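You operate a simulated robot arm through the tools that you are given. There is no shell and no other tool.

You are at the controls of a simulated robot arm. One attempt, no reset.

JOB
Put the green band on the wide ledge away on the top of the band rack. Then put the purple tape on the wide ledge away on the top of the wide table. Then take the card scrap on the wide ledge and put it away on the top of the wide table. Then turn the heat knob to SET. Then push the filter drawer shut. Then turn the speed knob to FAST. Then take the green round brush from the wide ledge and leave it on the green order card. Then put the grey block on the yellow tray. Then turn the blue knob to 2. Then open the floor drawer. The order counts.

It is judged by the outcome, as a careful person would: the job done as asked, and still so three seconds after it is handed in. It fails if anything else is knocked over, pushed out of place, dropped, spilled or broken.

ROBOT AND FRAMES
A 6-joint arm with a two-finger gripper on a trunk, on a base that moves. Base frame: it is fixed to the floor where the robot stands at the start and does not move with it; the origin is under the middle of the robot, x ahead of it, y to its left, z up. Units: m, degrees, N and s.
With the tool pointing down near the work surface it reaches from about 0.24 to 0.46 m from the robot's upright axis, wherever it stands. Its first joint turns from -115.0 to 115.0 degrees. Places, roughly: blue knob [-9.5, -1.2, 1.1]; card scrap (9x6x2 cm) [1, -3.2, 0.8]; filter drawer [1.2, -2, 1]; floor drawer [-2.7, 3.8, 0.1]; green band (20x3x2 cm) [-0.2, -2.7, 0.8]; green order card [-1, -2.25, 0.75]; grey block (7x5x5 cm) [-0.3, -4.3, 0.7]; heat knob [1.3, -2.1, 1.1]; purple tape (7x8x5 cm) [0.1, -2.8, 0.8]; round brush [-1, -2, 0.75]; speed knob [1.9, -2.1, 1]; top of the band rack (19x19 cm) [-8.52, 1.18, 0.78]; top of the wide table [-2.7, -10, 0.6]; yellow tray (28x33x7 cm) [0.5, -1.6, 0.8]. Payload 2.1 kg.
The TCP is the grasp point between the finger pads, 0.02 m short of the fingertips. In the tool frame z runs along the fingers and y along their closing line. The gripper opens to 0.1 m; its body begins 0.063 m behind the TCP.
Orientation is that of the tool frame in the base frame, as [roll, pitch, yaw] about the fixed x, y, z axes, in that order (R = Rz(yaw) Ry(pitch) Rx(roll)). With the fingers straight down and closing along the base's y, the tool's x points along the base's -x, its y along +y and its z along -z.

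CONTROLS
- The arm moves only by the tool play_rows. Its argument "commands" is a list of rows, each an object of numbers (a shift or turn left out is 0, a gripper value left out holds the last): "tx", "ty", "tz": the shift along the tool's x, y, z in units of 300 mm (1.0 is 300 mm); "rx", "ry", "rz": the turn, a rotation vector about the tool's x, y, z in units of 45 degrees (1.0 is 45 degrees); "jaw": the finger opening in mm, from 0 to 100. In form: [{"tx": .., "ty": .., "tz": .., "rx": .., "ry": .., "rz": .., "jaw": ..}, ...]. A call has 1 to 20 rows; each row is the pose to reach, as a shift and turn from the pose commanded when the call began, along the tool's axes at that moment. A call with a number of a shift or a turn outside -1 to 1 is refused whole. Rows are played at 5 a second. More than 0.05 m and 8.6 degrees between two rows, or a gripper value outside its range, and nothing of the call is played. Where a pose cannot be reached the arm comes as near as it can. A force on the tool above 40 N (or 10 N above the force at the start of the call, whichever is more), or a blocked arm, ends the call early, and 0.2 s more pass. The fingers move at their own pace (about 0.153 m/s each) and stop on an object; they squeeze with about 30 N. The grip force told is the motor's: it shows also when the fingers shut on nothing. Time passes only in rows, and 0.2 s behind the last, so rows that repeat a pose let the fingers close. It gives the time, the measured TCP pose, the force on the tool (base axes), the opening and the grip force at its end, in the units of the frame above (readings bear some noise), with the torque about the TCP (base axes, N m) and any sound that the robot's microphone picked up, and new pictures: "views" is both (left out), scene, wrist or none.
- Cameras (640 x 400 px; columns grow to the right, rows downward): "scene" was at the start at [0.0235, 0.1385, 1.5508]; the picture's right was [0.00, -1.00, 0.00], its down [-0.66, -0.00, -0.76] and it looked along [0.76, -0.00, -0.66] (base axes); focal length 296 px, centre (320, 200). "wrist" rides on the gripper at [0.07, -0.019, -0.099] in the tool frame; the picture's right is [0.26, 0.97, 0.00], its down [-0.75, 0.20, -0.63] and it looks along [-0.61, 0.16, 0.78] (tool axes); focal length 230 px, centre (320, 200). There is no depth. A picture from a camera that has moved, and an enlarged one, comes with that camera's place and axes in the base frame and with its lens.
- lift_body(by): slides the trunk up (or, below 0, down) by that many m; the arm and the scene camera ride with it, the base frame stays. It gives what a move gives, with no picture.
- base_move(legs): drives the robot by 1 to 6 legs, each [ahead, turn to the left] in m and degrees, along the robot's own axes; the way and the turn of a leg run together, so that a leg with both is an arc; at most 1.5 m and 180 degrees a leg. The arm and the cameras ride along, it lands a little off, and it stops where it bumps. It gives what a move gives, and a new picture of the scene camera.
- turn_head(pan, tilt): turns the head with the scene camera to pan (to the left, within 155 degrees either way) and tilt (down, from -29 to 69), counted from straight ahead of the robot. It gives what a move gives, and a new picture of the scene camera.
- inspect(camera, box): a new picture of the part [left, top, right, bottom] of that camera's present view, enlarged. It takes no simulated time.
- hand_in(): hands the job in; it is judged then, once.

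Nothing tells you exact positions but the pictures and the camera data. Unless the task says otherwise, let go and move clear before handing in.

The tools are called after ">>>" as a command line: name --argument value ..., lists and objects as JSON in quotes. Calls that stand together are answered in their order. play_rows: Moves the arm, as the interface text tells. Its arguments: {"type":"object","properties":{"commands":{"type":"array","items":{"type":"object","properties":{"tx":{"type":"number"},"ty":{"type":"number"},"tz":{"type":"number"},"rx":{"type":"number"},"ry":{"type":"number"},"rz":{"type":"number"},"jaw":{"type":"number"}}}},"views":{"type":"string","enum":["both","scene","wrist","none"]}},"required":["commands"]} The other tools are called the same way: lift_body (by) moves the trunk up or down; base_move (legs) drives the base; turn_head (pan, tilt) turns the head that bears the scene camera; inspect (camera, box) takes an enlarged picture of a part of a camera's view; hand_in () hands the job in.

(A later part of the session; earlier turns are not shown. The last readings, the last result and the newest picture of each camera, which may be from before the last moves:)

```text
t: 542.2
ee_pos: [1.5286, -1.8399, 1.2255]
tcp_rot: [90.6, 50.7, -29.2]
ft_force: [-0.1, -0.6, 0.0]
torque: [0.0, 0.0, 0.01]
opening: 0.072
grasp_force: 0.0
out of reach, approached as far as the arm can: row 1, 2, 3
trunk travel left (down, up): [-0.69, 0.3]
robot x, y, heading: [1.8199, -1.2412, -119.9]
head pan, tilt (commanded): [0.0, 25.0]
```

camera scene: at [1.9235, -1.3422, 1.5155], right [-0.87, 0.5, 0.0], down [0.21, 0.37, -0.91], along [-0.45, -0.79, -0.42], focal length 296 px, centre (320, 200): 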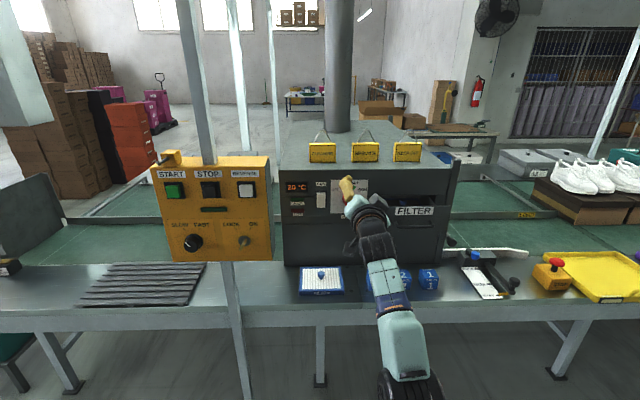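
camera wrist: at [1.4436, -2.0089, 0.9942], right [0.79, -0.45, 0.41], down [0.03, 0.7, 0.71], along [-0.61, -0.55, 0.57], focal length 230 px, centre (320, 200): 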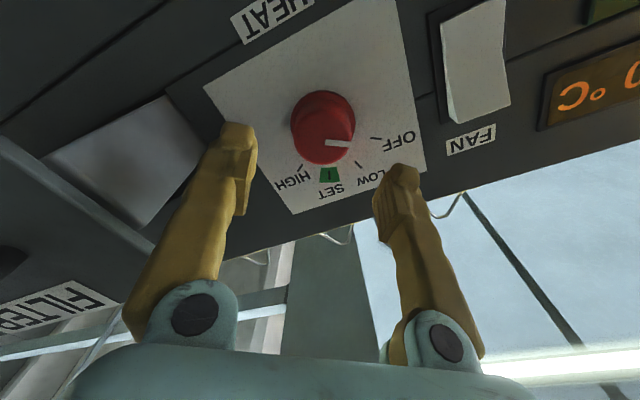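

I'm stuck on a stretched-arm singularity with a perfectly horizontal tool. Better plan: tilt the tool ~25° below horizontal with the elbow bent, and turn the knob by rotating about the panel normal. First roll to put the camera on the left, then tilt and retract.

>>> play_rows --commands '[{"rz": 0.16}, {"rz": 0.33}, {"rz": 0.5}, {"rz": 0.66}, {"rz": 0.83}, {"rz": 1.0}]' --views "none"

>>> play_rows --commands '[{"rz": 0.11}, {"rz": 0.11}]' --views "none"

>>> play_rows --commands '[{"rx": 0.09, "ty": -0.058, "tz": -0.05}, {"rx": 0.185, "ty": -0.117, "tz": -0.1}, {"rx": 0.278, "ty": -0.175, "tz": -0.15}, {"rx": 0.37, "ty": -0.233, "tz": -0.2}, {"rx": 0.463, "ty": -0.29, "tz": -0.25}, {"rx": 0.555, "ty": -0.35, "tz": -0.3}, {"rx": 0.555, "ty": -0.35, "tz": -0.3}]' --views "both"

```text
t: 543.6
ee_pos: [1.5278, -1.8409, 1.2247]
tcp_rot: [90.3, 5.5, -29.6]
ft_force: [0.4, 0.0, 0.4]
torque: [-0.02, 0.0, 0.01]
opening: 0.0719
grasp_force: 0.0
trunk travel left (down, up): [-0.69, 0.3]
robot x, y, heading: [1.8225, -1.2444, -119.9]
head pan, tilt (commanded): [0.0, 25.0]
```

```text
t: 544.2
ee_pos: [1.5275, -1.8398, 1.2241]
tcp_rot: [90.3, 0.6, -29.5]
ft_force: [0.1, -0.2, 0.5]
torque: [0.02, 0.0, 0.01]
opening: 0.0719
grasp_force: 0.0
trunk travel left (down, up): [-0.69, 0.3]
robot x, y, heading: [1.8214, -1.2388, -119.9]
head pan, tilt (commanded): [0.0, 25.0]
```

```text
t: 545.8
ee_pos: [1.5828, -1.8284, 1.1492]
tcp_rot: [115.2, 1.0, -30.0]
ft_force: [0.0, 0.7, 0.7]
torque: [0.0, 0.02, -0.01]
opening: 0.0724
grasp_force: 0.1
out of reach, approached as far as the arm can: row 1, 2, 3, 4, 5, 6, 7
trunk travel left (down, up): [-0.69, 0.3]
robot x, y, heading: [1.824, -1.2416, -120.3]
head pan, tilt (commanded): [0.0, 25.0]
camera scene: at [1.9241, -1.3417, 1.5155], right [-0.87, 0.5, 0.0], down [0.21, 0.37, -0.91], along [-0.45, -0.79, -0.42], focal length 296 px, centre (320, 200)
camera wrist: at [1.6907, -1.7785, 1.1723], right [0.03, -0.49, 0.87], down [-0.4, 0.79, 0.46], along [-0.92, -0.36, -0.17], focal length 230 px, centre (320, 200)
```

scene: 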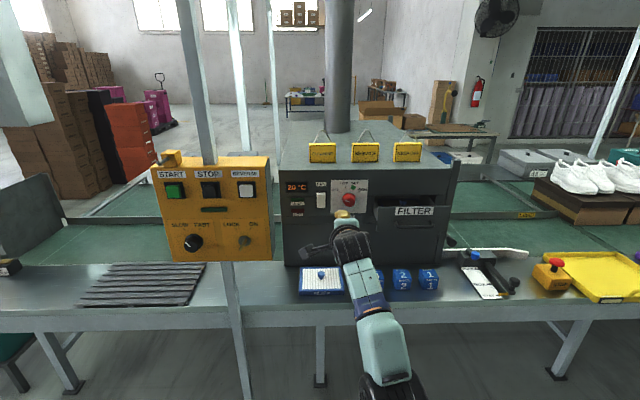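
wrist: 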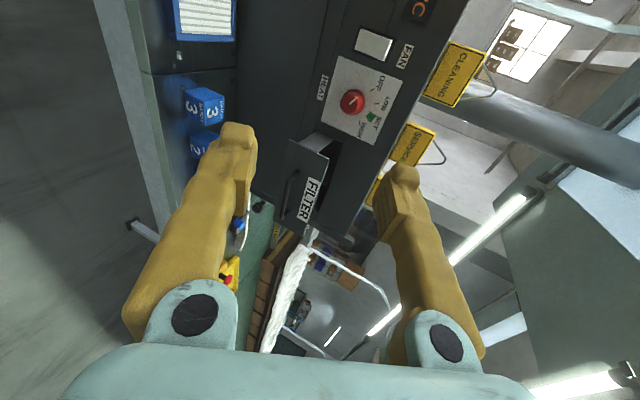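

Still reported as limited. Let me look at my own arm's posture from above to understand the constraint.

>>> turn_head --pan -10 --tilt 60

>>> turn_head --pan -45 --tilt 55

```text
t: 546.8
ee_pos: [1.5813, -1.8282, 1.1481]
tcp_rot: [115.2, 1.0, -30.1]
ft_force: [0.3, -1.0, -0.6]
torque: [0.0, 0.02, 0.0]
opening: 0.0721
grasp_force: 0.0
trunk travel left (down, up): [-0.69, 0.3]
robot x, y, heading: [1.8183, -1.2461, -120.0]
head pan, tilt (commanded): [-10.0, 60.0]
camera scene: at [1.9273, -1.313, 1.4655], right [-0.77, 0.64, 0.0], down [0.56, 0.66, -0.5], along [-0.32, -0.38, -0.87], focal length 296 px, centre (320, 200)
```

scene: 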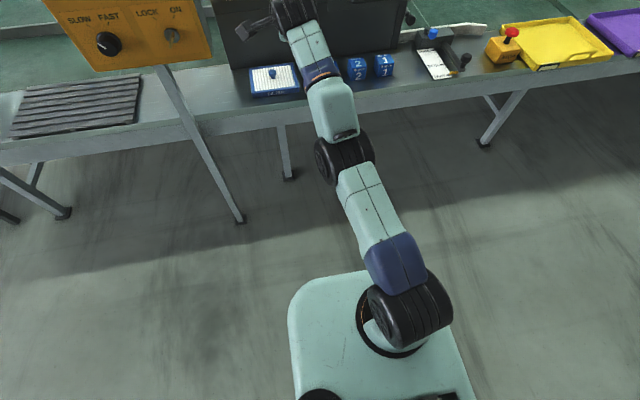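

```text
t: 547.8
ee_pos: [1.5822, -1.8271, 1.1477]
tcp_rot: [115.2, 1.0, -30.1]
ft_force: [-0.4, 0.5, -0.1]
torque: [-0.02, -0.01, -0.03]
opening: 0.0718
grasp_force: 0.2
trunk travel left (down, up): [-0.69, 0.3]
robot x, y, heading: [1.8202, -1.2419, -120.2]
head pan, tilt (commanded): [-45.0, 55.0]
camera scene: at [1.9004, -1.2807, 1.4715], right [-0.26, 0.97, 0.0], down [0.79, 0.21, -0.57], along [-0.55, -0.15, -0.82], focal length 296 px, centre (320, 200)
```

scene: 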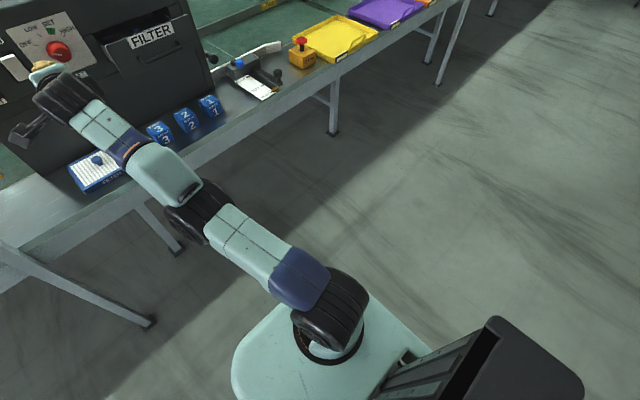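

The arm is fully straight (singular). Moving the hand downward should bend the elbow the right way, so I'll command a downward and slightly inward shift.

>>> play_rows --commands '[{"ty": -0.06, "tz": 0.01}, {"ty": -0.12, "tz": 0.02}, {"ty": -0.18, "tz": 0.03}, {"ty": -0.24, "tz": 0.04}, {"ty": -0.3, "tz": 0.045}, {"ty": -0.344, "tz": 0.05}, {"ty": -0.344, "tz": 0.05}]' --views "scene"

```text
t: 549.4
ee_pos: [1.573, -1.857, 1.0678]
tcp_rot: [115.3, 0.8, -29.6]
ft_force: [0.5, -0.1, 0.2]
torque: [0.01, 0.03, 0.02]
opening: 0.0722
grasp_force: 0.0
out of reach, approached as far as the arm can: row 1, 2, 3, 4, 5, 6, 7
trunk travel left (down, up): [-0.69, 0.3]
robot x, y, heading: [1.8199, -1.2414, -120.2]
head pan, tilt (commanded): [-45.0, 55.0]
camera scene: at [1.9005, -1.2805, 1.4715], right [-0.26, 0.97, 0.0], down [0.79, 0.21, -0.57], along [-0.55, -0.15, -0.82], focal length 296 px, centre (320, 200)
```

scene: 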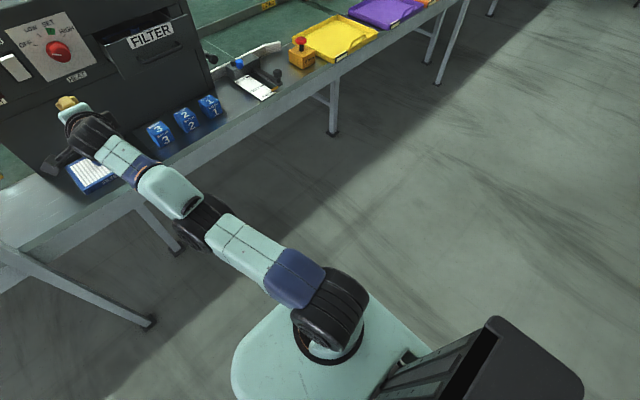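

I've worked out the limits: the wrist can't bend upward past the forearm, so a near-horizontal tool needs a straight arm. A tool pitched ~35° below horizontal with fingers closing left-right works with a bent elbow. I'll roll the gripper and move to such a pose in free space.

>>> play_rows --commands '[{"rz": -0.16}, {"rz": -0.33}, {"rz": -0.5}, {"rz": -0.66}, {"rz": -0.83}, {"rz": -1.0}]' --views "none"

>>> play_rows --commands '[{"rz": -0.16}, {"rz": -0.33}, {"rz": -0.5}, {"rz": -0.66}, {"rz": -0.83}, {"rz": -1.0}]' --views "none"

>>> play_rows --commands '[{"ry": 0.06, "tz": -0.08}, {"ry": 0.12, "tz": -0.16}, {"ry": 0.18, "tz": -0.24}, {"ry": 0.22, "tz": -0.32}, {"ry": 0.22, "tz": -0.4}, {"ry": 0.22, "tz": -0.4}]' --views "scene"

```text
t: 550.8
ee_pos: [1.5712, -1.8565, 1.0676]
tcp_rot: [124.3, 40.7, -6.0]
ft_force: [0.0, -0.3, 0.8]
torque: [-0.02, 0.0, -0.02]
opening: 0.0721
grasp_force: 0.1
trunk travel left (down, up): [-0.69, 0.3]
robot x, y, heading: [1.8188, -1.2443, -119.9]
head pan, tilt (commanded): [-45.0, 55.0]
```

```text
t: 552.2
ee_pos: [1.5712, -1.8565, 1.0672]
tcp_rot: [-177.9, 64.6, 62.5]
ft_force: [0.1, -0.5, -0.3]
torque: [0.01, 0.05, -0.01]
opening: 0.0721
grasp_force: 0.1
trunk travel left (down, up): [-0.69, 0.3]
robot x, y, heading: [1.8199, -1.2457, -120.1]
head pan, tilt (commanded): [-45.0, 55.0]
```

```text
t: 553.6
ee_pos: [1.6196, -1.8081, 1.1339]
tcp_rot: [-178.2, 54.8, 61.6]
ft_force: [-0.9, -0.4, -0.7]
torque: [0.0, 0.0, -0.01]
opening: 0.0719
grasp_force: 0.1
out of reach, approached as far as the arm can: row 1, 2, 3, 4, 5, 6
trunk travel left (down, up): [-0.69, 0.3]
robot x, y, heading: [1.8175, -1.2399, -120.0]
head pan, tilt (commanded): [-45.0, 55.0]
camera scene: at [1.9003, -1.2806, 1.4715], right [-0.26, 0.97, 0.0], down [0.79, 0.21, -0.57], along [-0.55, -0.15, -0.82], focal length 296 px, centre (320, 200)
```

scene: 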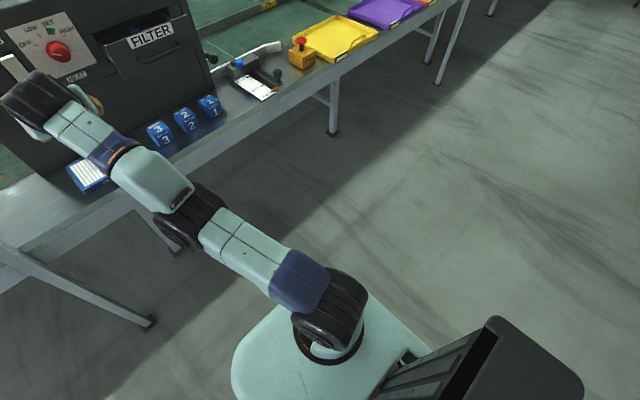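

>>> play_rows --commands '[{"tx": 0.116, "tz": -0.02}, {"tx": 0.232, "tz": -0.04}, {"tx": 0.348, "tz": -0.06}, {"tx": 0.464, "tz": -0.08}, {"tx": 0.58, "tz": -0.1}, {"tx": 0.697, "tz": -0.123}, {"tx": 0.697, "tz": -0.123}, {"tx": 0.697, "tz": -0.123}]' --views "scene"

```text
t: 555.4
ee_pos: [1.6912, -1.6738, 0.9865]
tcp_rot: [-178.6, 54.8, 61.6]
ft_force: [-0.3, 0.2, 0.0]
torque: [-0.03, 0.0, -0.04]
opening: 0.0718
grasp_force: 0.1
out of reach, approached as far as the arm can: row 1, 2
trunk travel left (down, up): [-0.69, 0.3]
robot x, y, heading: [1.8167, -1.2384, -120.2]
head pan, tilt (commanded): [-45.0, 55.0]
camera scene: at [1.9007, -1.2795, 1.4715], right [-0.26, 0.97, 0.0], down [0.79, 0.21, -0.57], along [-0.55, -0.15, -0.82], focal length 296 px, centre (320, 200)
```

scene: 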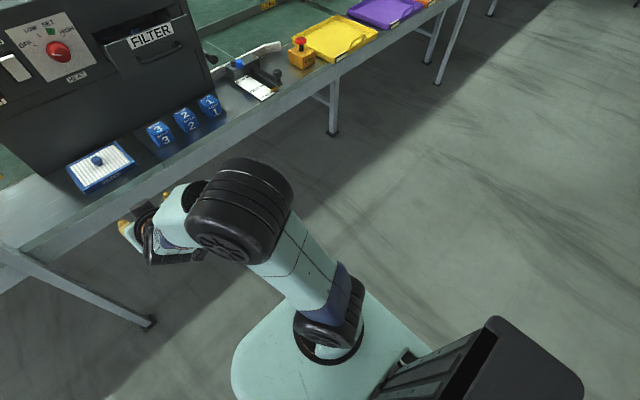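

Unstuck: the elbow is bent again with the tool 35° below horizontal. Now I'll position it (right 7 cm, forward 5 cm), raise the trunk, and test the ±40° swing about the panel normal in free space.

>>> play_rows --commands '[{"tx": -0.03, "ty": -0.08, "tz": 0.045}, {"tx": -0.064, "ty": -0.155, "tz": 0.09}, {"tx": -0.096, "ty": -0.23, "tz": 0.137}, {"tx": -0.096, "ty": -0.23, "tz": 0.137}]' --views "none"

>>> lift_body --by 0.065

>>> play_rows --commands '[{"rx": 0.1, "rz": -0.145}, {"rx": 0.2, "rz": -0.29}, {"rx": 0.3, "rz": -0.435}, {"rx": 0.4, "rz": -0.58}, {"rx": 0.51, "rz": -0.728}, {"rx": 0.51, "rz": -0.728}]' --views "none"

```text
t: 556.4
ee_pos: [1.6064, -1.6834, 0.9881]
tcp_rot: [-178.6, 54.8, 61.5]
ft_force: [0.2, -0.5, -0.7]
torque: [0.03, -0.04, -0.03]
opening: 0.0722
grasp_force: 0.1
trunk travel left (down, up): [-0.69, 0.3]
robot x, y, heading: [1.8148, -1.242, -119.9]
head pan, tilt (commanded): [-45.0, 55.0]
```

```text
t: 557.4
ee_pos: [1.6061, -1.6846, 1.0529]
tcp_rot: [-178.6, 54.8, 61.7]
ft_force: [-0.1, 0.4, 0.0]
torque: [-0.01, 0.01, -0.01]
opening: 0.0723
grasp_force: 0.1
trunk travel left (down, up): [-0.755, 0.235]
robot x, y, heading: [1.8215, -1.2417, -119.8]
head pan, tilt (commanded): [-45.0, 55.0]
```

```text
t: 558.8
ee_pos: [1.6066, -1.6837, 1.053]
tcp_rot: [-123.6, 38.0, 103.4]
ft_force: [0.4, 0.6, -0.8]
torque: [-0.01, 0.04, -0.02]
opening: 0.0722
grasp_force: 0.0
trunk travel left (down, up): [-0.755, 0.235]
robot x, y, heading: [1.8225, -1.2398, -120.2]
head pan, tilt (commanded): [-45.0, 55.0]
```

The -40° end is reachable. Now testing the +80° sweep in free space.

>>> play_rows --commands '[{"rx": -0.1, "rz": 0.145}, {"rx": -0.2, "rz": 0.29}, {"rx": -0.3, "rz": 0.435}, {"rx": -0.4, "rz": 0.58}, {"rx": -0.51, "rz": 0.728}]' --views "none"

>>> play_rows --commands '[{"rx": -0.1, "rz": 0.145}, {"rx": -0.2, "rz": 0.29}, {"rx": -0.3, "rz": 0.435}, {"rx": -0.4, "rz": 0.58}, {"rx": -0.51, "rz": 0.728}, {"rx": -0.51, "rz": 0.728}]' --views "both"

```text
t: 560.0
ee_pos: [1.6055, -1.6833, 1.0521]
tcp_rot: [-178.6, 54.7, 61.4]
ft_force: [-0.2, -0.1, -0.4]
torque: [0.03, 0.0, -0.04]
opening: 0.0721
grasp_force: 0.0
trunk travel left (down, up): [-0.755, 0.235]
robot x, y, heading: [1.8185, -1.243, -120.0]
head pan, tilt (commanded): [-45.0, 55.0]
```

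```text
t: 561.4
ee_pos: [1.6065, -1.6839, 1.0525]
tcp_rot: [125.2, 39.1, 18.5]
ft_force: [0.0, 0.0, 0.1]
torque: [0.03, 0.01, -0.03]
opening: 0.0719
grasp_force: 0.0
trunk travel left (down, up): [-0.755, 0.235]
robot x, y, heading: [1.8179, -1.2432, -119.8]
head pan, tilt (commanded): [-45.0, 55.0]
camera scene: at [1.9007, -1.2805, 1.5365], right [-0.26, 0.97, 0.0], down [0.79, 0.21, -0.57], along [-0.55, -0.15, -0.82], focal length 296 px, centre (320, 200)
camera wrist: at [1.6522, -1.5709, 1.0412], right [0.84, -0.31, 0.45], down [-0.36, 0.3, 0.88], along [-0.41, -0.9, 0.14], focal length 230 px, centre (320, 200)
```

scene: 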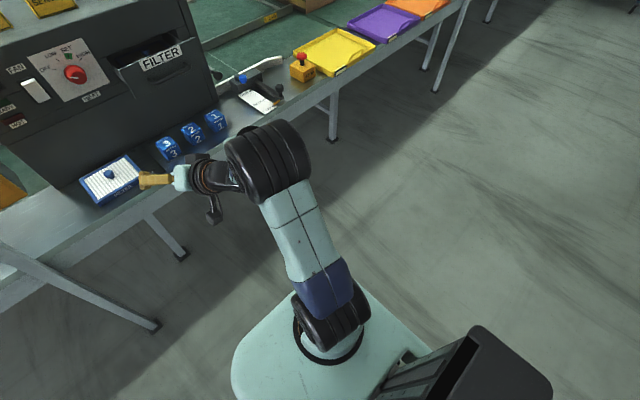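
wrist: 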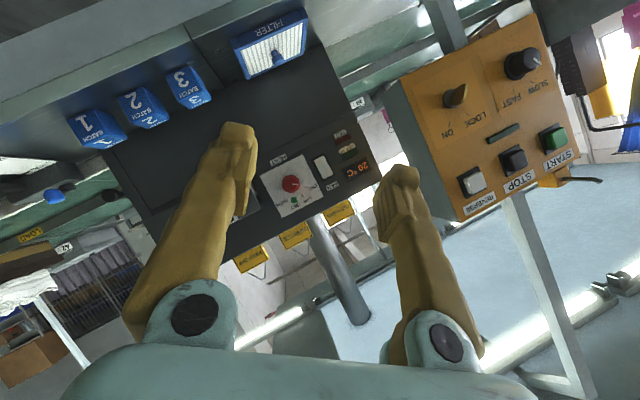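

The whole ±40° sweep is reachable with the TCP fixed. Returning to the -40° start orientation and looking at the panel again.

>>> play_rows --commands '[{"rx": 0.1, "rz": -0.145}, {"rx": 0.2, "rz": -0.29}, {"rx": 0.3, "rz": -0.435}, {"rx": 0.4, "rz": -0.58}, {"rx": 0.51, "rz": -0.728}]' --views "none"

>>> play_rows --commands '[{"rx": 0.1, "rz": -0.145}, {"rx": 0.2, "rz": -0.29}, {"rx": 0.3, "rz": -0.435}, {"rx": 0.4, "rz": -0.58}, {"rx": 0.51, "rz": -0.728}, {"rx": 0.51, "rz": -0.728}]' --views "none"

>>> base_move --legs '[[0.38, 0]]'

>>> turn_head --pan 0 --tilt 35

>>> inspect --camera "scene" --box '[260, 100, 440, 240]'

>>> inspect --camera "wrist" --box '[0, 0, 640, 400]'

```text
t: 562.6
ee_pos: [1.606, -1.6843, 1.0521]
tcp_rot: [-178.5, 54.8, 61.6]
ft_force: [0.2, -0.1, -0.3]
torque: [0.02, 0.0, 0.0]
opening: 0.0722
grasp_force: 0.0
trunk travel left (down, up): [-0.755, 0.235]
robot x, y, heading: [1.8203, -1.2405, -120.0]
head pan, tilt (commanded): [-45.0, 55.0]
```

```text
t: 564.0
ee_pos: [1.6054, -1.684, 1.0523]
tcp_rot: [-123.7, 38.0, 103.4]
ft_force: [-0.5, 0.5, 0.0]
torque: [0.01, 0.03, -0.02]
opening: 0.0721
grasp_force: 0.0
trunk travel left (down, up): [-0.755, 0.235]
robot x, y, heading: [1.8204, -1.2403, -119.8]
head pan, tilt (commanded): [-45.0, 55.0]
```

```text
t: 566.4
ee_pos: [1.4137, -2.0091, 1.0527]
tcp_rot: [-123.8, 38.2, 103.2]
ft_force: [0.6, -0.5, 0.0]
torque: [0.01, -0.01, -0.02]
opening: 0.0721
grasp_force: 0.0
trunk travel left (down, up): [-0.755, 0.235]
robot x, y, heading: [1.6342, -1.5685, -120.4]
head pan, tilt (commanded): [-45.0, 55.0]
camera scene: at [1.7111, -1.6077, 1.5365], right [-0.26, 0.97, 0.0], down [0.79, 0.21, -0.57], along [-0.55, -0.15, -0.82], focal length 296 px, centre (320, 200)
```

scene: 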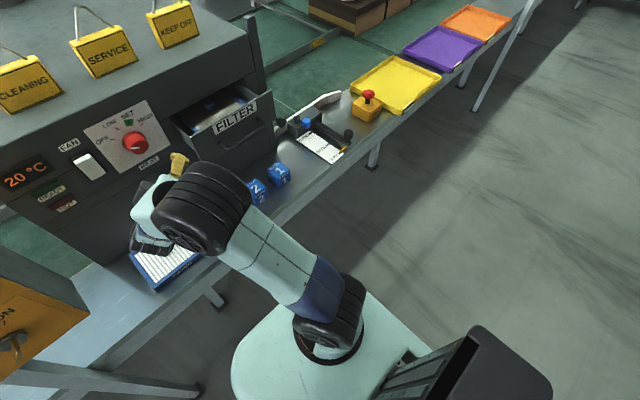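

```text
t: 567.6
ee_pos: [1.4157, -2.0109, 1.0525]
tcp_rot: [-123.8, 38.2, 103.1]
ft_force: [-0.1, 0.7, -0.1]
torque: [0.01, -0.01, 0.0]
opening: 0.072
grasp_force: 0.0
trunk travel left (down, up): [-0.755, 0.235]
robot x, y, heading: [1.6325, -1.5704, -120.3]
head pan, tilt (commanded): [0.0, 35.0]
camera scene: at [1.7361, -1.6658, 1.5647], right [-0.86, 0.5, 0.0], down [0.29, 0.5, -0.82], along [-0.41, -0.71, -0.57], focal length 296 px, centre (320, 200)
```

scene: 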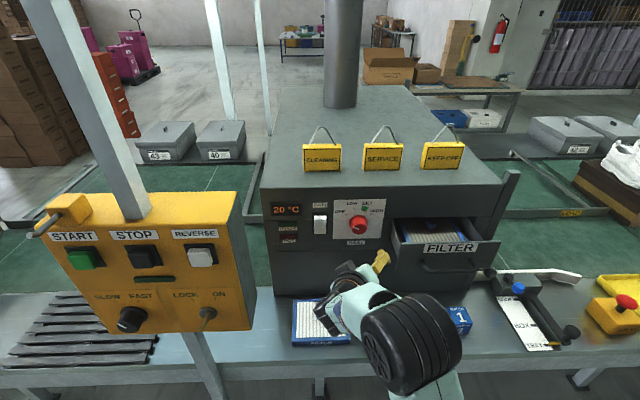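

```text
2.86 times, centred on (350, 170) of scene
camera zoom: at [1.7361, -1.6658, 1.5647], right [-0.86, 0.5, 0.0], down [0.29, 0.5, -0.82], along [-0.41, -0.71, -0.57], focal length 846 px, centre (234, 286)
```

zoom: 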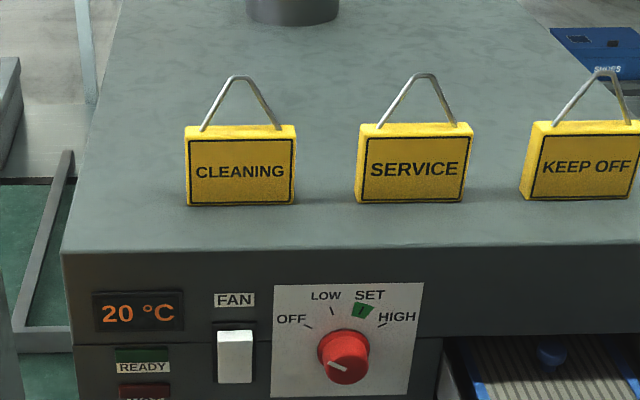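

```text
1.00 times, centred on (320, 200) of wrist (not enlarged: the box is as wide or as high as the picture)
camera zoom: at [1.4614, -1.8983, 1.0648], right [0.59, -0.16, -0.79], down [0.73, -0.32, 0.61], along [-0.35, -0.93, -0.07], focal length 230 px, centre (320, 200)
```

zoom: 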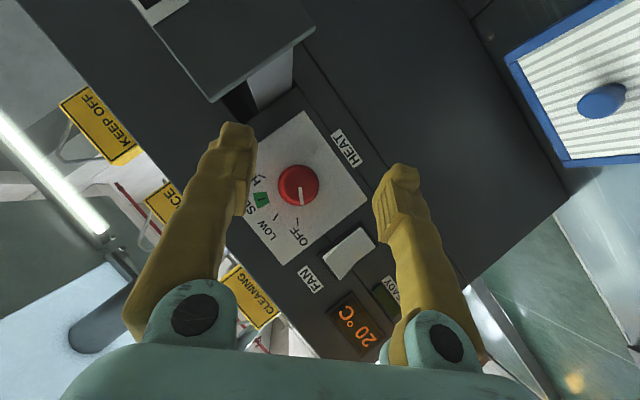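

Position is excellent: knob face at about u=2.230, v=-1.172, z=1.056; TCP is at u=2.230, z=1.053. I'll rotate 10° further back (to -50°) to keep clear of the drawer at the end, then approach.

>>> play_rows --commands '[{"rx": 0.064, "rz": -0.091}, {"rx": 0.127, "rz": -0.182}, {"rx": 0.127, "rz": -0.182}]' --views "none"

>>> base_move --legs '[[0.1, 0]]'

>>> inspect --camera "wrist" --box '[0, 0, 640, 400]'

>>> inspect --camera "scene" --box '[270, 140, 450, 290]'

```text
t: 568.4
ee_pos: [1.4149, -2.0119, 1.0526]
tcp_rot: [-115.3, 31.0, 108.1]
ft_force: [0.7, 0.7, 0.3]
torque: [0.0, 0.0, 0.0]
opening: 0.0722
grasp_force: 0.1
trunk travel left (down, up): [-0.755, 0.235]
robot x, y, heading: [1.6296, -1.5686, -120.0]
head pan, tilt (commanded): [0.0, 35.0]
```

```text
t: 569.5
ee_pos: [1.3666, -2.0946, 1.0539]
tcp_rot: [-115.2, 31.3, 108.2]
ft_force: [0.1, -0.2, 0.7]
torque: [0.0, -0.01, -0.02]
opening: 0.0722
grasp_force: 0.0
trunk travel left (down, up): [-0.755, 0.235]
robot x, y, heading: [1.5786, -1.657, -120.0]
head pan, tilt (commanded): [0.0, 35.0]
camera scene: at [1.6881, -1.7486, 1.5649], right [-0.87, 0.5, 0.0], down [0.29, 0.49, -0.82], along [-0.41, -0.71, -0.57], focal length 296 px, centre (320, 200)
```

scene: 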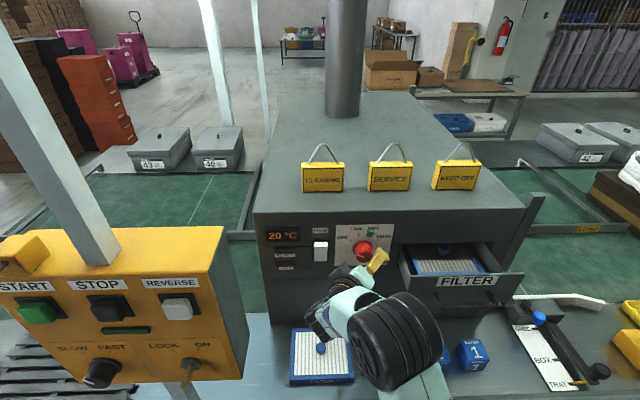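

```text
1.00 times, centred on (320, 200) of wrist (not enlarged: the box is as wide or as high as the picture)
camera zoom: at [1.4149, -1.984, 1.0683], right [0.46, -0.09, -0.88], down [0.81, -0.36, 0.46], along [-0.36, -0.93, -0.09], focal length 230 px, centre (320, 200)
```

zoom: 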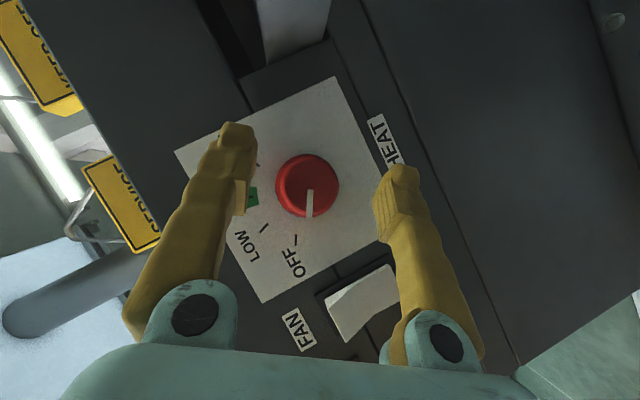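

```text
2.67 times, centred on (360, 215) of scene
camera zoom: at [1.6881, -1.7486, 1.5649], right [-0.87, 0.5, 0.0], down [0.29, 0.49, -0.82], along [-0.41, -0.71, -0.57], focal length 790 px, centre (213, 160)
```

zoom: 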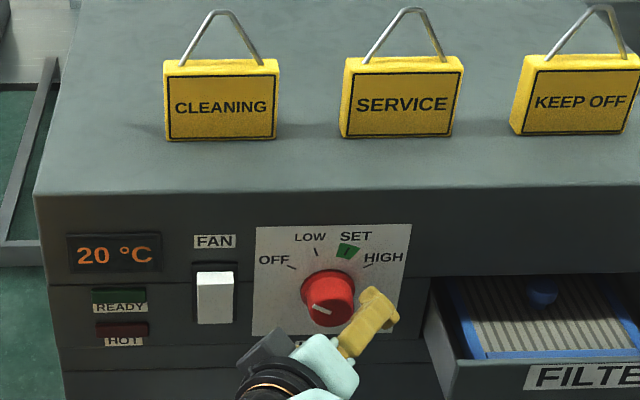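

Perfectly centred. Advancing 4.7 cm with the arm so the fingers straddle the knob.

>>> play_rows --commands '[{"tx": -0.025, "ty": -0.004, "tz": 0.033}, {"tx": -0.05, "ty": -0.008, "tz": 0.066}, {"tx": -0.075, "ty": -0.008, "tz": 0.098}, {"tx": -0.095, "ty": -0.008, "tz": 0.124}, {"tx": -0.095, "ty": -0.008, "tz": 0.124}]' --views "both"

```text
t: 570.7
ee_pos: [1.3437, -2.13, 1.0553]
tcp_rot: [-115.2, 31.0, 108.0]
ft_force: [10.4, 31.9, -13.6]
torque: [1.78, 0.16, 0.84]
opening: 0.0769
grasp_force: 3.5
trunk travel left (down, up): [-0.755, 0.235]
robot x, y, heading: [1.5809, -1.6552, -120.0]
head pan, tilt (commanded): [0.0, 35.0]
camera scene: at [1.6901, -1.7409, 1.5649], right [-0.86, 0.5, 0.0], down [0.29, 0.49, -0.82], along [-0.41, -0.71, -0.57], focal length 296 px, centre (320, 200)
camera wrist: at [1.3924, -2.0195, 1.0713], right [0.46, -0.09, -0.88], down [0.81, -0.37, 0.46], along [-0.36, -0.93, -0.1], focal length 230 px, centre (320, 200)
```

scene: 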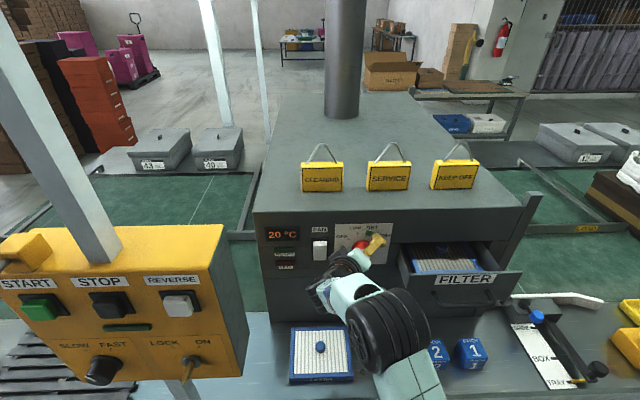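
wrist: 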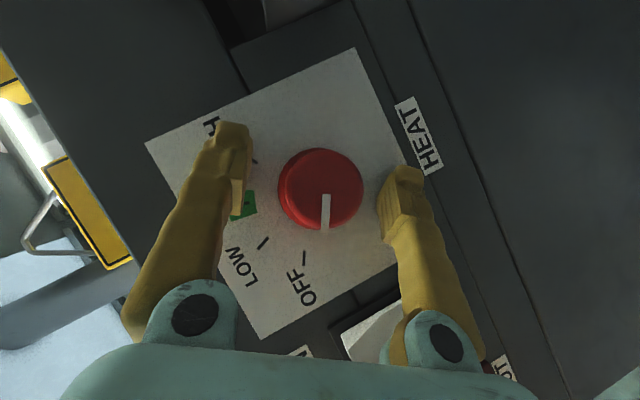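

Fingertips touched the panel (about 35 N). Backing off 8 mm.

>>> play_rows --commands '[{"tx": 0.0153, "tz": -0.022}, {"tx": 0.0153, "tz": -0.022}]' --views "wrist"

```text
t: 571.3
ee_pos: [1.3454, -2.1299, 1.0565]
tcp_rot: [-115.2, 31.3, 108.2]
ft_force: [0.5, 9.7, -6.7]
torque: [0.55, 0.04, 0.21]
opening: 0.0748
grasp_force: 2.2
trunk travel left (down, up): [-0.755, 0.235]
robot x, y, heading: [1.5825, -1.6555, -120.4]
head pan, tilt (commanded): [0.0, 35.0]
camera wrist: at [1.3936, -2.0194, 1.0712], right [0.46, -0.09, -0.88], down [0.81, -0.36, 0.46], along [-0.36, -0.93, -0.09], focal length 230 px, centre (320, 200)
```

wrist: 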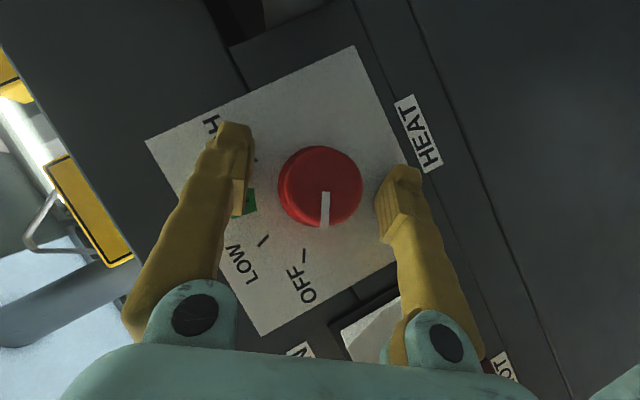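

>>> play_rows --commands '[{"tx": 0.0115, "tz": -0.0165}, {"tx": 0.0115, "tz": -0.0165}]' --views "none"

>>> play_rows --commands '[{"jaw": 60}, {"jaw": 50}, {"jaw": 40}, {"jaw": 40}, {"jaw": 40}]' --views "wrist"

```text
t: 571.9
ee_pos: [1.3488, -2.1278, 1.0558]
tcp_rot: [-115.1, 31.1, 108.2]
ft_force: [-0.1, -0.4, 0.0]
torque: [0.0, 0.0, 0.02]
opening: 0.072
grasp_force: 0.2
trunk travel left (down, up): [-0.755, 0.235]
robot x, y, heading: [1.5814, -1.657, -119.9]
head pan, tilt (commanded): [0.0, 35.0]
```

```text
t: 573.1
ee_pos: [1.3479, -2.1255, 1.0558]
tcp_rot: [-115.2, 31.0, 108.1]
ft_force: [-0.2, -0.6, -1.1]
torque: [0.02, 0.01, -0.01]
opening: 0.0408
grasp_force: 0.9
trunk travel left (down, up): [-0.755, 0.235]
robot x, y, heading: [1.5809, -1.6614, -120.3]
head pan, tilt (commanded): [0.0, 35.0]
camera wrist: at [1.3974, -2.0143, 1.0699], right [0.46, -0.09, -0.88], down [0.81, -0.36, 0.46], along [-0.36, -0.93, -0.1], focal length 230 px, centre (320, 200)
```

wrist: 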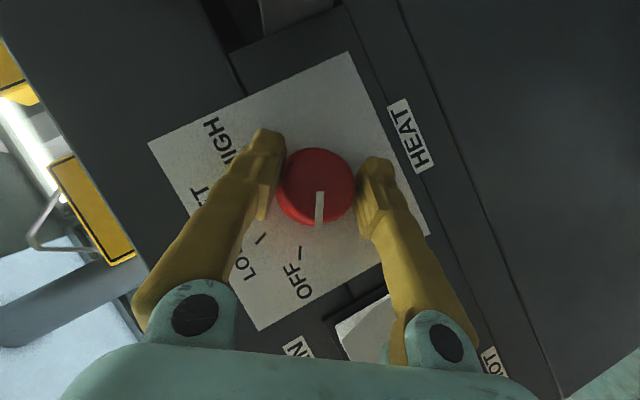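

Nearly touching; closing further to grip the knob.

>>> play_rows --commands '[{"jaw": 32}, {"jaw": 25}, {"jaw": 20}, {"jaw": 20}]' --views "wrist"

```text
t: 574.1
ee_pos: [1.3489, -2.1269, 1.055]
tcp_rot: [-115.3, 30.9, 108.1]
ft_force: [0.8, 0.6, -1.0]
torque: [0.03, -0.04, 0.02]
opening: 0.0397
grasp_force: 45.0
trunk travel left (down, up): [-0.755, 0.235]
robot x, y, heading: [1.583, -1.6602, -120.3]
head pan, tilt (commanded): [0.0, 35.0]
camera wrist: at [1.3974, -2.0144, 1.0699], right [0.46, -0.09, -0.88], down [0.81, -0.36, 0.46], along [-0.36, -0.93, -0.1], focal length 230 px, centre (320, 200)
```

wrist: 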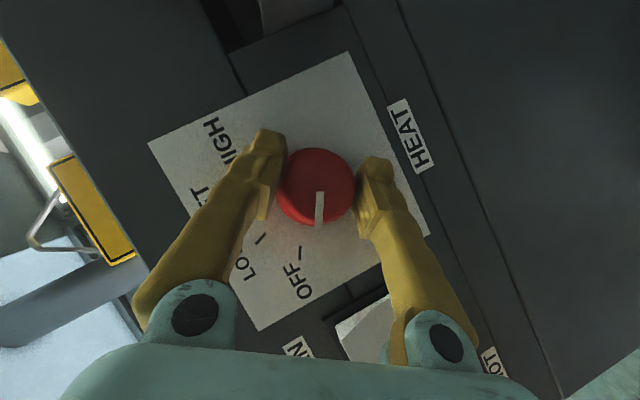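

Knob gripped (40 mm). Turning clockwise about the panel normal, first 40°.

>>> play_rows --commands '[{"rx": -0.085, "rz": 0.121}, {"rx": -0.17, "rz": 0.243}, {"rx": -0.255, "rz": 0.364}, {"rx": -0.34, "rz": 0.485}, {"rx": -0.425, "rz": 0.607}, {"rx": -0.51, "rz": 0.728}, {"rx": -0.51, "rz": 0.728}]' --views "both"

>>> inspect --camera "scene" --box '[310, 200, 430, 280]'

```text
t: 575.7
ee_pos: [1.3495, -2.1246, 1.0537]
tcp_rot: [-161.8, 53.3, 75.1]
ft_force: [3.3, 4.3, -5.7]
torque: [0.15, -0.09, 0.22]
opening: 0.0395
grasp_force: 45.0
trunk travel left (down, up): [-0.755, 0.235]
robot x, y, heading: [1.5803, -1.6563, -120.0]
head pan, tilt (commanded): [0.0, 35.0]
camera scene: at [1.6867, -1.7518, 1.5646], right [-0.87, 0.5, 0.0], down [0.29, 0.5, -0.82], along [-0.41, -0.71, -0.57], focal length 296 px, centre (320, 200)
camera wrist: at [1.3919, -2.0109, 1.059], right [0.87, -0.32, -0.39], down [0.37, -0.12, 0.92], along [-0.34, -0.94, 0.02], focal length 230 px, centre (320, 200)
```

scene: 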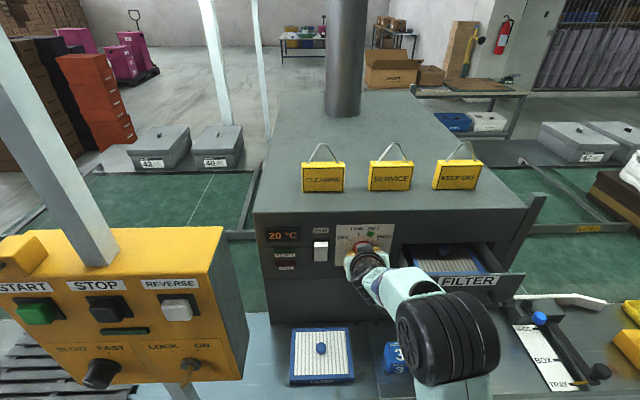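
wrist: 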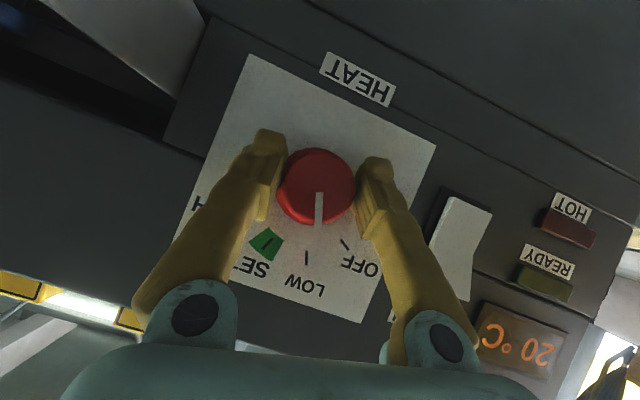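

```text
5.00 times, centred on (370, 240) of scene
camera zoom: at [1.6867, -1.7518, 1.5646], right [-0.87, 0.5, 0.0], down [0.29, 0.5, -0.82], along [-0.41, -0.71, -0.57], focal length 1481 px, centre (70, 0)
```

zoom: 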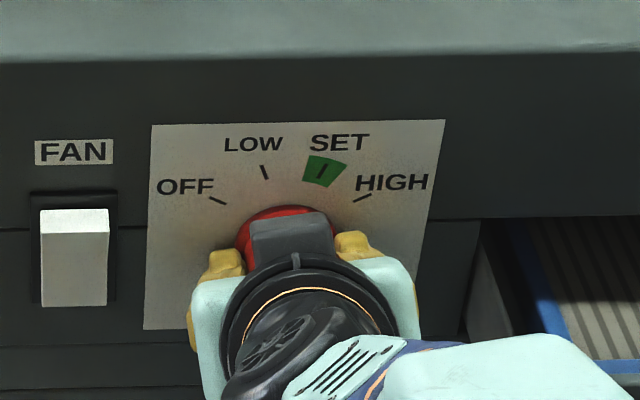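

The knob turned with the gripper and the pointer is now at LOW. Another 40° to reach SET.

>>> play_rows --commands '[{"rx": -0.085, "rz": 0.121}, {"rx": -0.17, "rz": 0.243}, {"rx": -0.255, "rz": 0.364}, {"rx": -0.34, "rz": 0.485}, {"rx": -0.425, "rz": 0.607}, {"rx": -0.51, "rz": 0.728}, {"rx": -0.51, "rz": 0.728}]' --views "both"

```text
t: 577.3
ee_pos: [1.3493, -2.1255, 1.0546]
tcp_rot: [136.0, 45.2, 25.8]
ft_force: [6.7, 13.6, -19.9]
torque: [0.41, -0.27, 0.38]
opening: 0.0396
grasp_force: 45.1
trunk travel left (down, up): [-0.755, 0.235]
robot x, y, heading: [1.5798, -1.656, -120.2]
head pan, tilt (commanded): [0.0, 35.0]
camera scene: at [1.6872, -1.7509, 1.5646], right [-0.87, 0.5, 0.0], down [0.29, 0.5, -0.82], along [-0.41, -0.71, -0.57], focal length 296 px, centre (320, 200)
camera wrist: at [1.3945, -2.0118, 1.0464], right [0.89, -0.34, 0.29], down [-0.22, 0.22, 0.95], along [-0.39, -0.91, 0.12], focal length 230 px, centre (320, 200)
```

scene: 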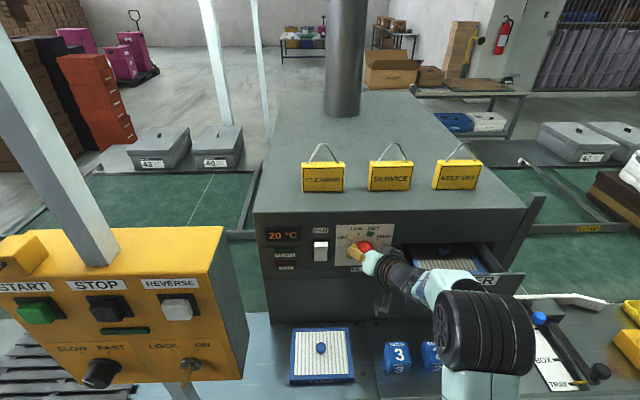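
wrist: 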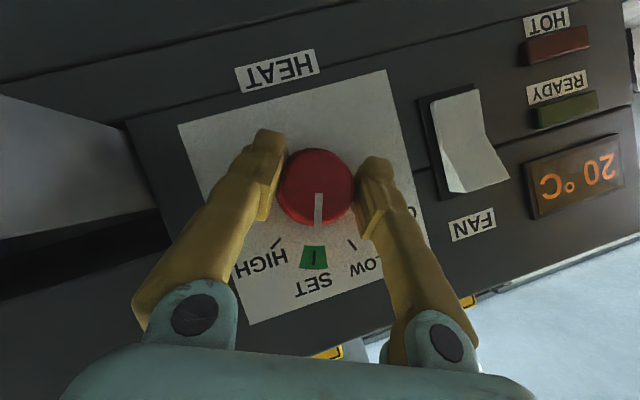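

The pointer is at the green SET mark. Releasing the knob gently.

>>> play_rows --commands '[{"jaw": 45}, {"jaw": 55}, {"jaw": 65}, {"jaw": 65}]' --views "wrist"

```text
t: 578.3
ee_pos: [1.3484, -2.127, 1.0556]
tcp_rot: [135.9, 45.4, 25.6]
ft_force: [0.8, 0.2, -0.7]
torque: [0.02, 0.0, 0.02]
opening: 0.0652
grasp_force: 0.1
trunk travel left (down, up): [-0.755, 0.235]
robot x, y, heading: [1.5795, -1.6589, -120.2]
head pan, tilt (commanded): [0.0, 35.0]
camera wrist: at [1.3939, -2.0132, 1.0469], right [0.9, -0.34, 0.29], down [-0.22, 0.22, 0.95], along [-0.39, -0.91, 0.12], focal length 230 px, centre (320, 200)
```

wrist: 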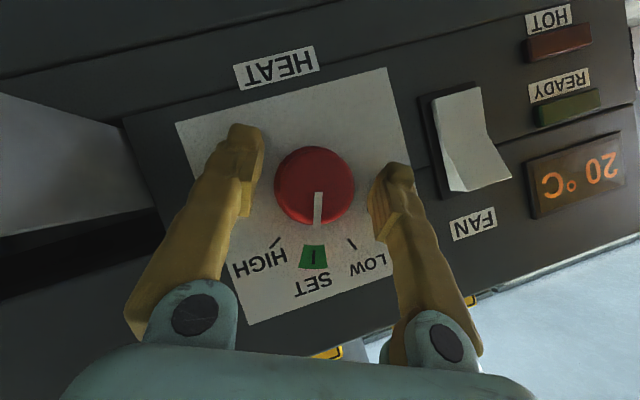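

SET reached and holding. Retreating straight back from the knob, then re-inspecting.

>>> play_rows --commands '[{"tx": 0.038, "tz": -0.055}, {"tx": 0.076, "tz": -0.109}, {"tx": 0.115, "tz": -0.164}, {"tx": 0.115, "tz": -0.164}]' --views "none"

>>> base_move --legs '[[-0.2, 0]]'

>>> inspect --camera "scene" --box '[310, 150, 410, 240]'

>>> inspect --camera "scene" --box '[370, 180, 520, 280]'

```text
t: 579.3
ee_pos: [1.3776, -2.0731, 1.0558]
tcp_rot: [135.8, 45.5, 25.6]
ft_force: [0.6, -0.5, -0.4]
torque: [0.04, 0.0, 0.02]
opening: 0.065
grasp_force: 0.0
trunk travel left (down, up): [-0.755, 0.235]
robot x, y, heading: [1.5807, -1.6545, -120.1]
head pan, tilt (commanded): [0.0, 35.0]
```

```text
t: 580.9
ee_pos: [1.4792, -1.9019, 1.0569]
tcp_rot: [136.0, 45.4, 25.7]
ft_force: [-0.1, 0.1, 0.0]
torque: [-0.01, -0.02, -0.02]
opening: 0.065
grasp_force: 0.1
trunk travel left (down, up): [-0.755, 0.235]
robot x, y, heading: [1.6789, -1.4809, -120.2]
head pan, tilt (commanded): [0.0, 35.0]
camera scene: at [1.7858, -1.5802, 1.5647], right [-0.87, 0.5, 0.0], down [0.29, 0.5, -0.82], along [-0.41, -0.71, -0.57], focal length 296 px, centre (320, 200)
```

scene: 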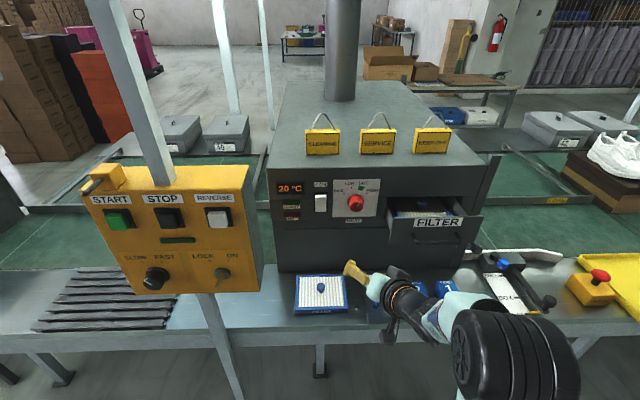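

```text
4.44 times, centred on (360, 195) of scene
camera zoom: at [1.7858, -1.5802, 1.5647], right [-0.87, 0.5, 0.0], down [0.29, 0.5, -0.82], along [-0.41, -0.71, -0.57], focal length 1316 px, centre (142, 222)
```

zoom: 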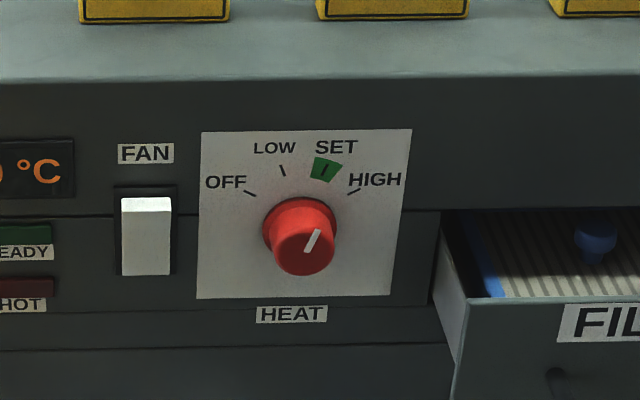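

```text
4.00 times, centred on (445, 230) of scene
camera zoom: at [1.7858, -1.5802, 1.5647], right [-0.87, 0.5, 0.0], down [0.29, 0.5, -0.82], along [-0.41, -0.71, -0.57], focal length 1184 px, centre (-180, 80)
```

zoom: 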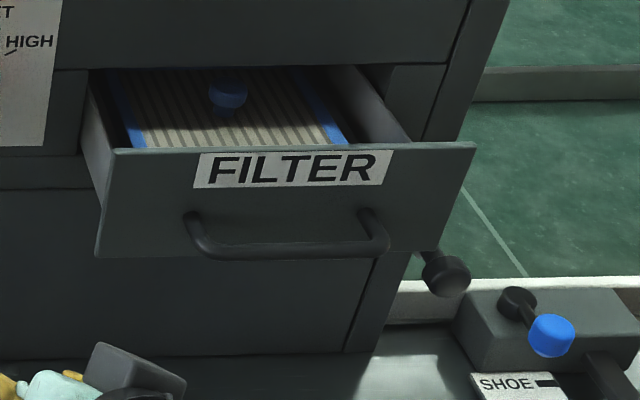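

Heat knob reads about SET; I'll zoom more to verify the angle.

>>> inspect --camera "scene" --box '[336, 180, 376, 216]'

```text
11.11 times, centred on (356, 198) of scene
camera zoom: at [1.7858, -1.5802, 1.5647], right [-0.87, 0.5, 0.0], down [0.29, 0.5, -0.82], along [-0.41, -0.71, -0.57], focal length 3290 px, centre (-80, 222)
```

zoom: 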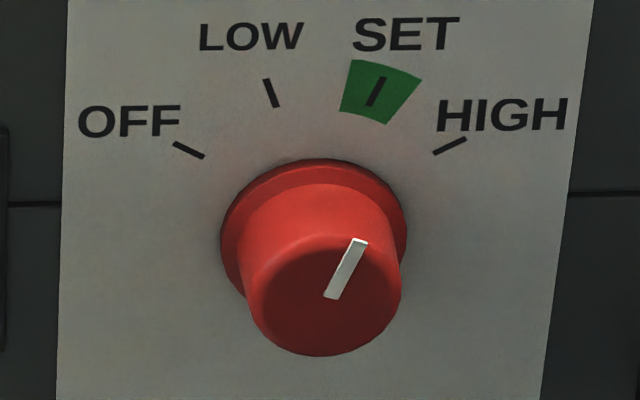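

The pointer is exactly parallel to the SET mark. Next, the filter drawer (front at v≈-1.107, centre u≈2.015). I'll square the tool, close the fingers, and shift right in front of the FILTER label.

>>> play_rows --commands '[{"rx": 0.096, "rz": -0.137, "jaw": 0}, {"rx": 0.191, "rz": -0.273}, {"rx": 0.287, "rz": -0.41}, {"rx": 0.382, "rz": -0.546}, {"rx": 0.382, "rz": -0.546}]' --views "none"

>>> play_rows --commands '[{"ty": -0.14}, {"ty": -0.28}, {"ty": -0.42}, {"ty": -0.56}, {"ty": -0.7}, {"ty": -0.725}, {"ty": -0.725}]' --views "both"

```text
t: 582.1
ee_pos: [1.4783, -1.902, 1.0561]
tcp_rot: [-178.6, 54.8, 61.6]
ft_force: [1.0, -0.5, 0.0]
torque: [0.0, 0.0, -0.05]
opening: 0.0
grasp_force: 29.5
trunk travel left (down, up): [-0.755, 0.235]
robot x, y, heading: [1.6777, -1.4829, -120.3]
head pan, tilt (commanded): [0.0, 35.0]
```

```text
t: 583.7
ee_pos: [1.2894, -1.7939, 1.0588]
tcp_rot: [-178.7, 54.8, 61.5]
ft_force: [0.2, 0.5, 0.1]
torque: [-0.02, -0.05, 0.02]
opening: 0.0001
grasp_force: 29.8
trunk travel left (down, up): [-0.755, 0.235]
robot x, y, heading: [1.679, -1.4814, -119.8]
head pan, tilt (commanded): [0.0, 35.0]
camera scene: at [1.786, -1.5795, 1.5647], right [-0.87, 0.5, 0.0], down [0.29, 0.5, -0.82], along [-0.41, -0.71, -0.57], focal length 296 px, centre (320, 200)
camera wrist: at [1.3323, -1.6789, 1.0598], right [0.91, -0.35, -0.22], down [0.23, -0.03, 0.97], along [-0.34, -0.94, 0.05], focal length 230 px, centre (320, 200)
```

scene: 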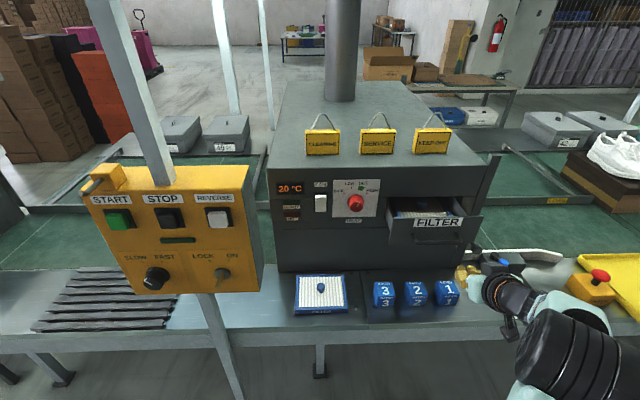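
wrist: 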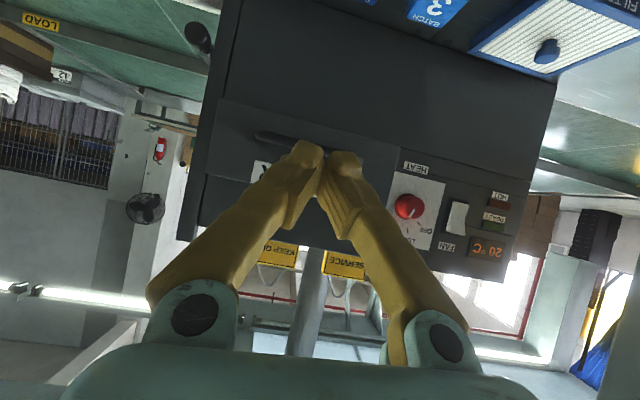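

Fingers closed in front of the FILTER label. Driving forward 0.165 m to just before contact.

>>> base_move --legs '[[0.16, 0]]'

>>> inspect --camera "wrist" --box '[0, 0, 640, 400]'

```text
t: 585.1
ee_pos: [1.2078, -1.9332, 1.059]
tcp_rot: [-178.7, 54.8, 61.3]
ft_force: [0.2, -0.9, 0.1]
torque: [0.02, 0.0, 0.0]
opening: 0.0
grasp_force: 29.7
trunk travel left (down, up): [-0.755, 0.235]
robot x, y, heading: [1.6027, -1.6234, -120.0]
head pan, tilt (commanded): [0.0, 35.0]
camera scene: at [1.7049, -1.7194, 1.5648], right [-0.86, 0.5, 0.0], down [0.29, 0.5, -0.82], along [-0.41, -0.71, -0.57], focal length 296 px, centre (320, 200)
```

scene: 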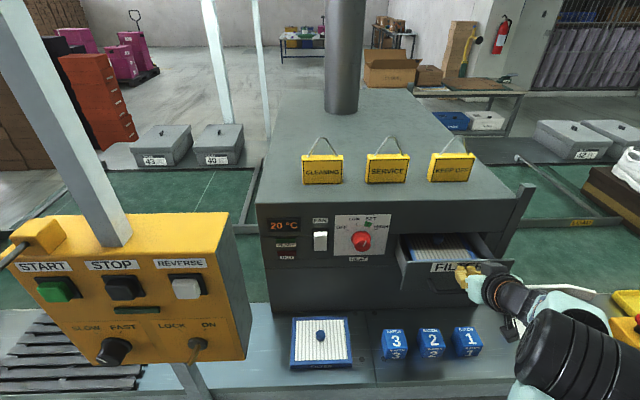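

```text
1.00 times, centred on (320, 200) of wrist (not enlarged: the box is as wide or as high as the picture)
camera zoom: at [1.2509, -1.8182, 1.06], right [0.91, -0.35, -0.22], down [0.23, -0.03, 0.97], along [-0.35, -0.94, 0.05], focal length 230 px, centre (320, 200)
```

zoom: 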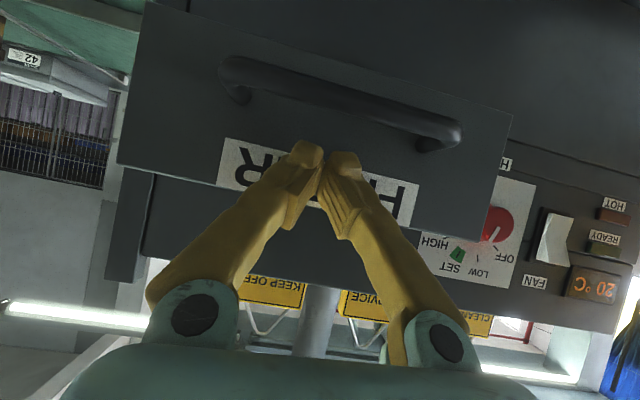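

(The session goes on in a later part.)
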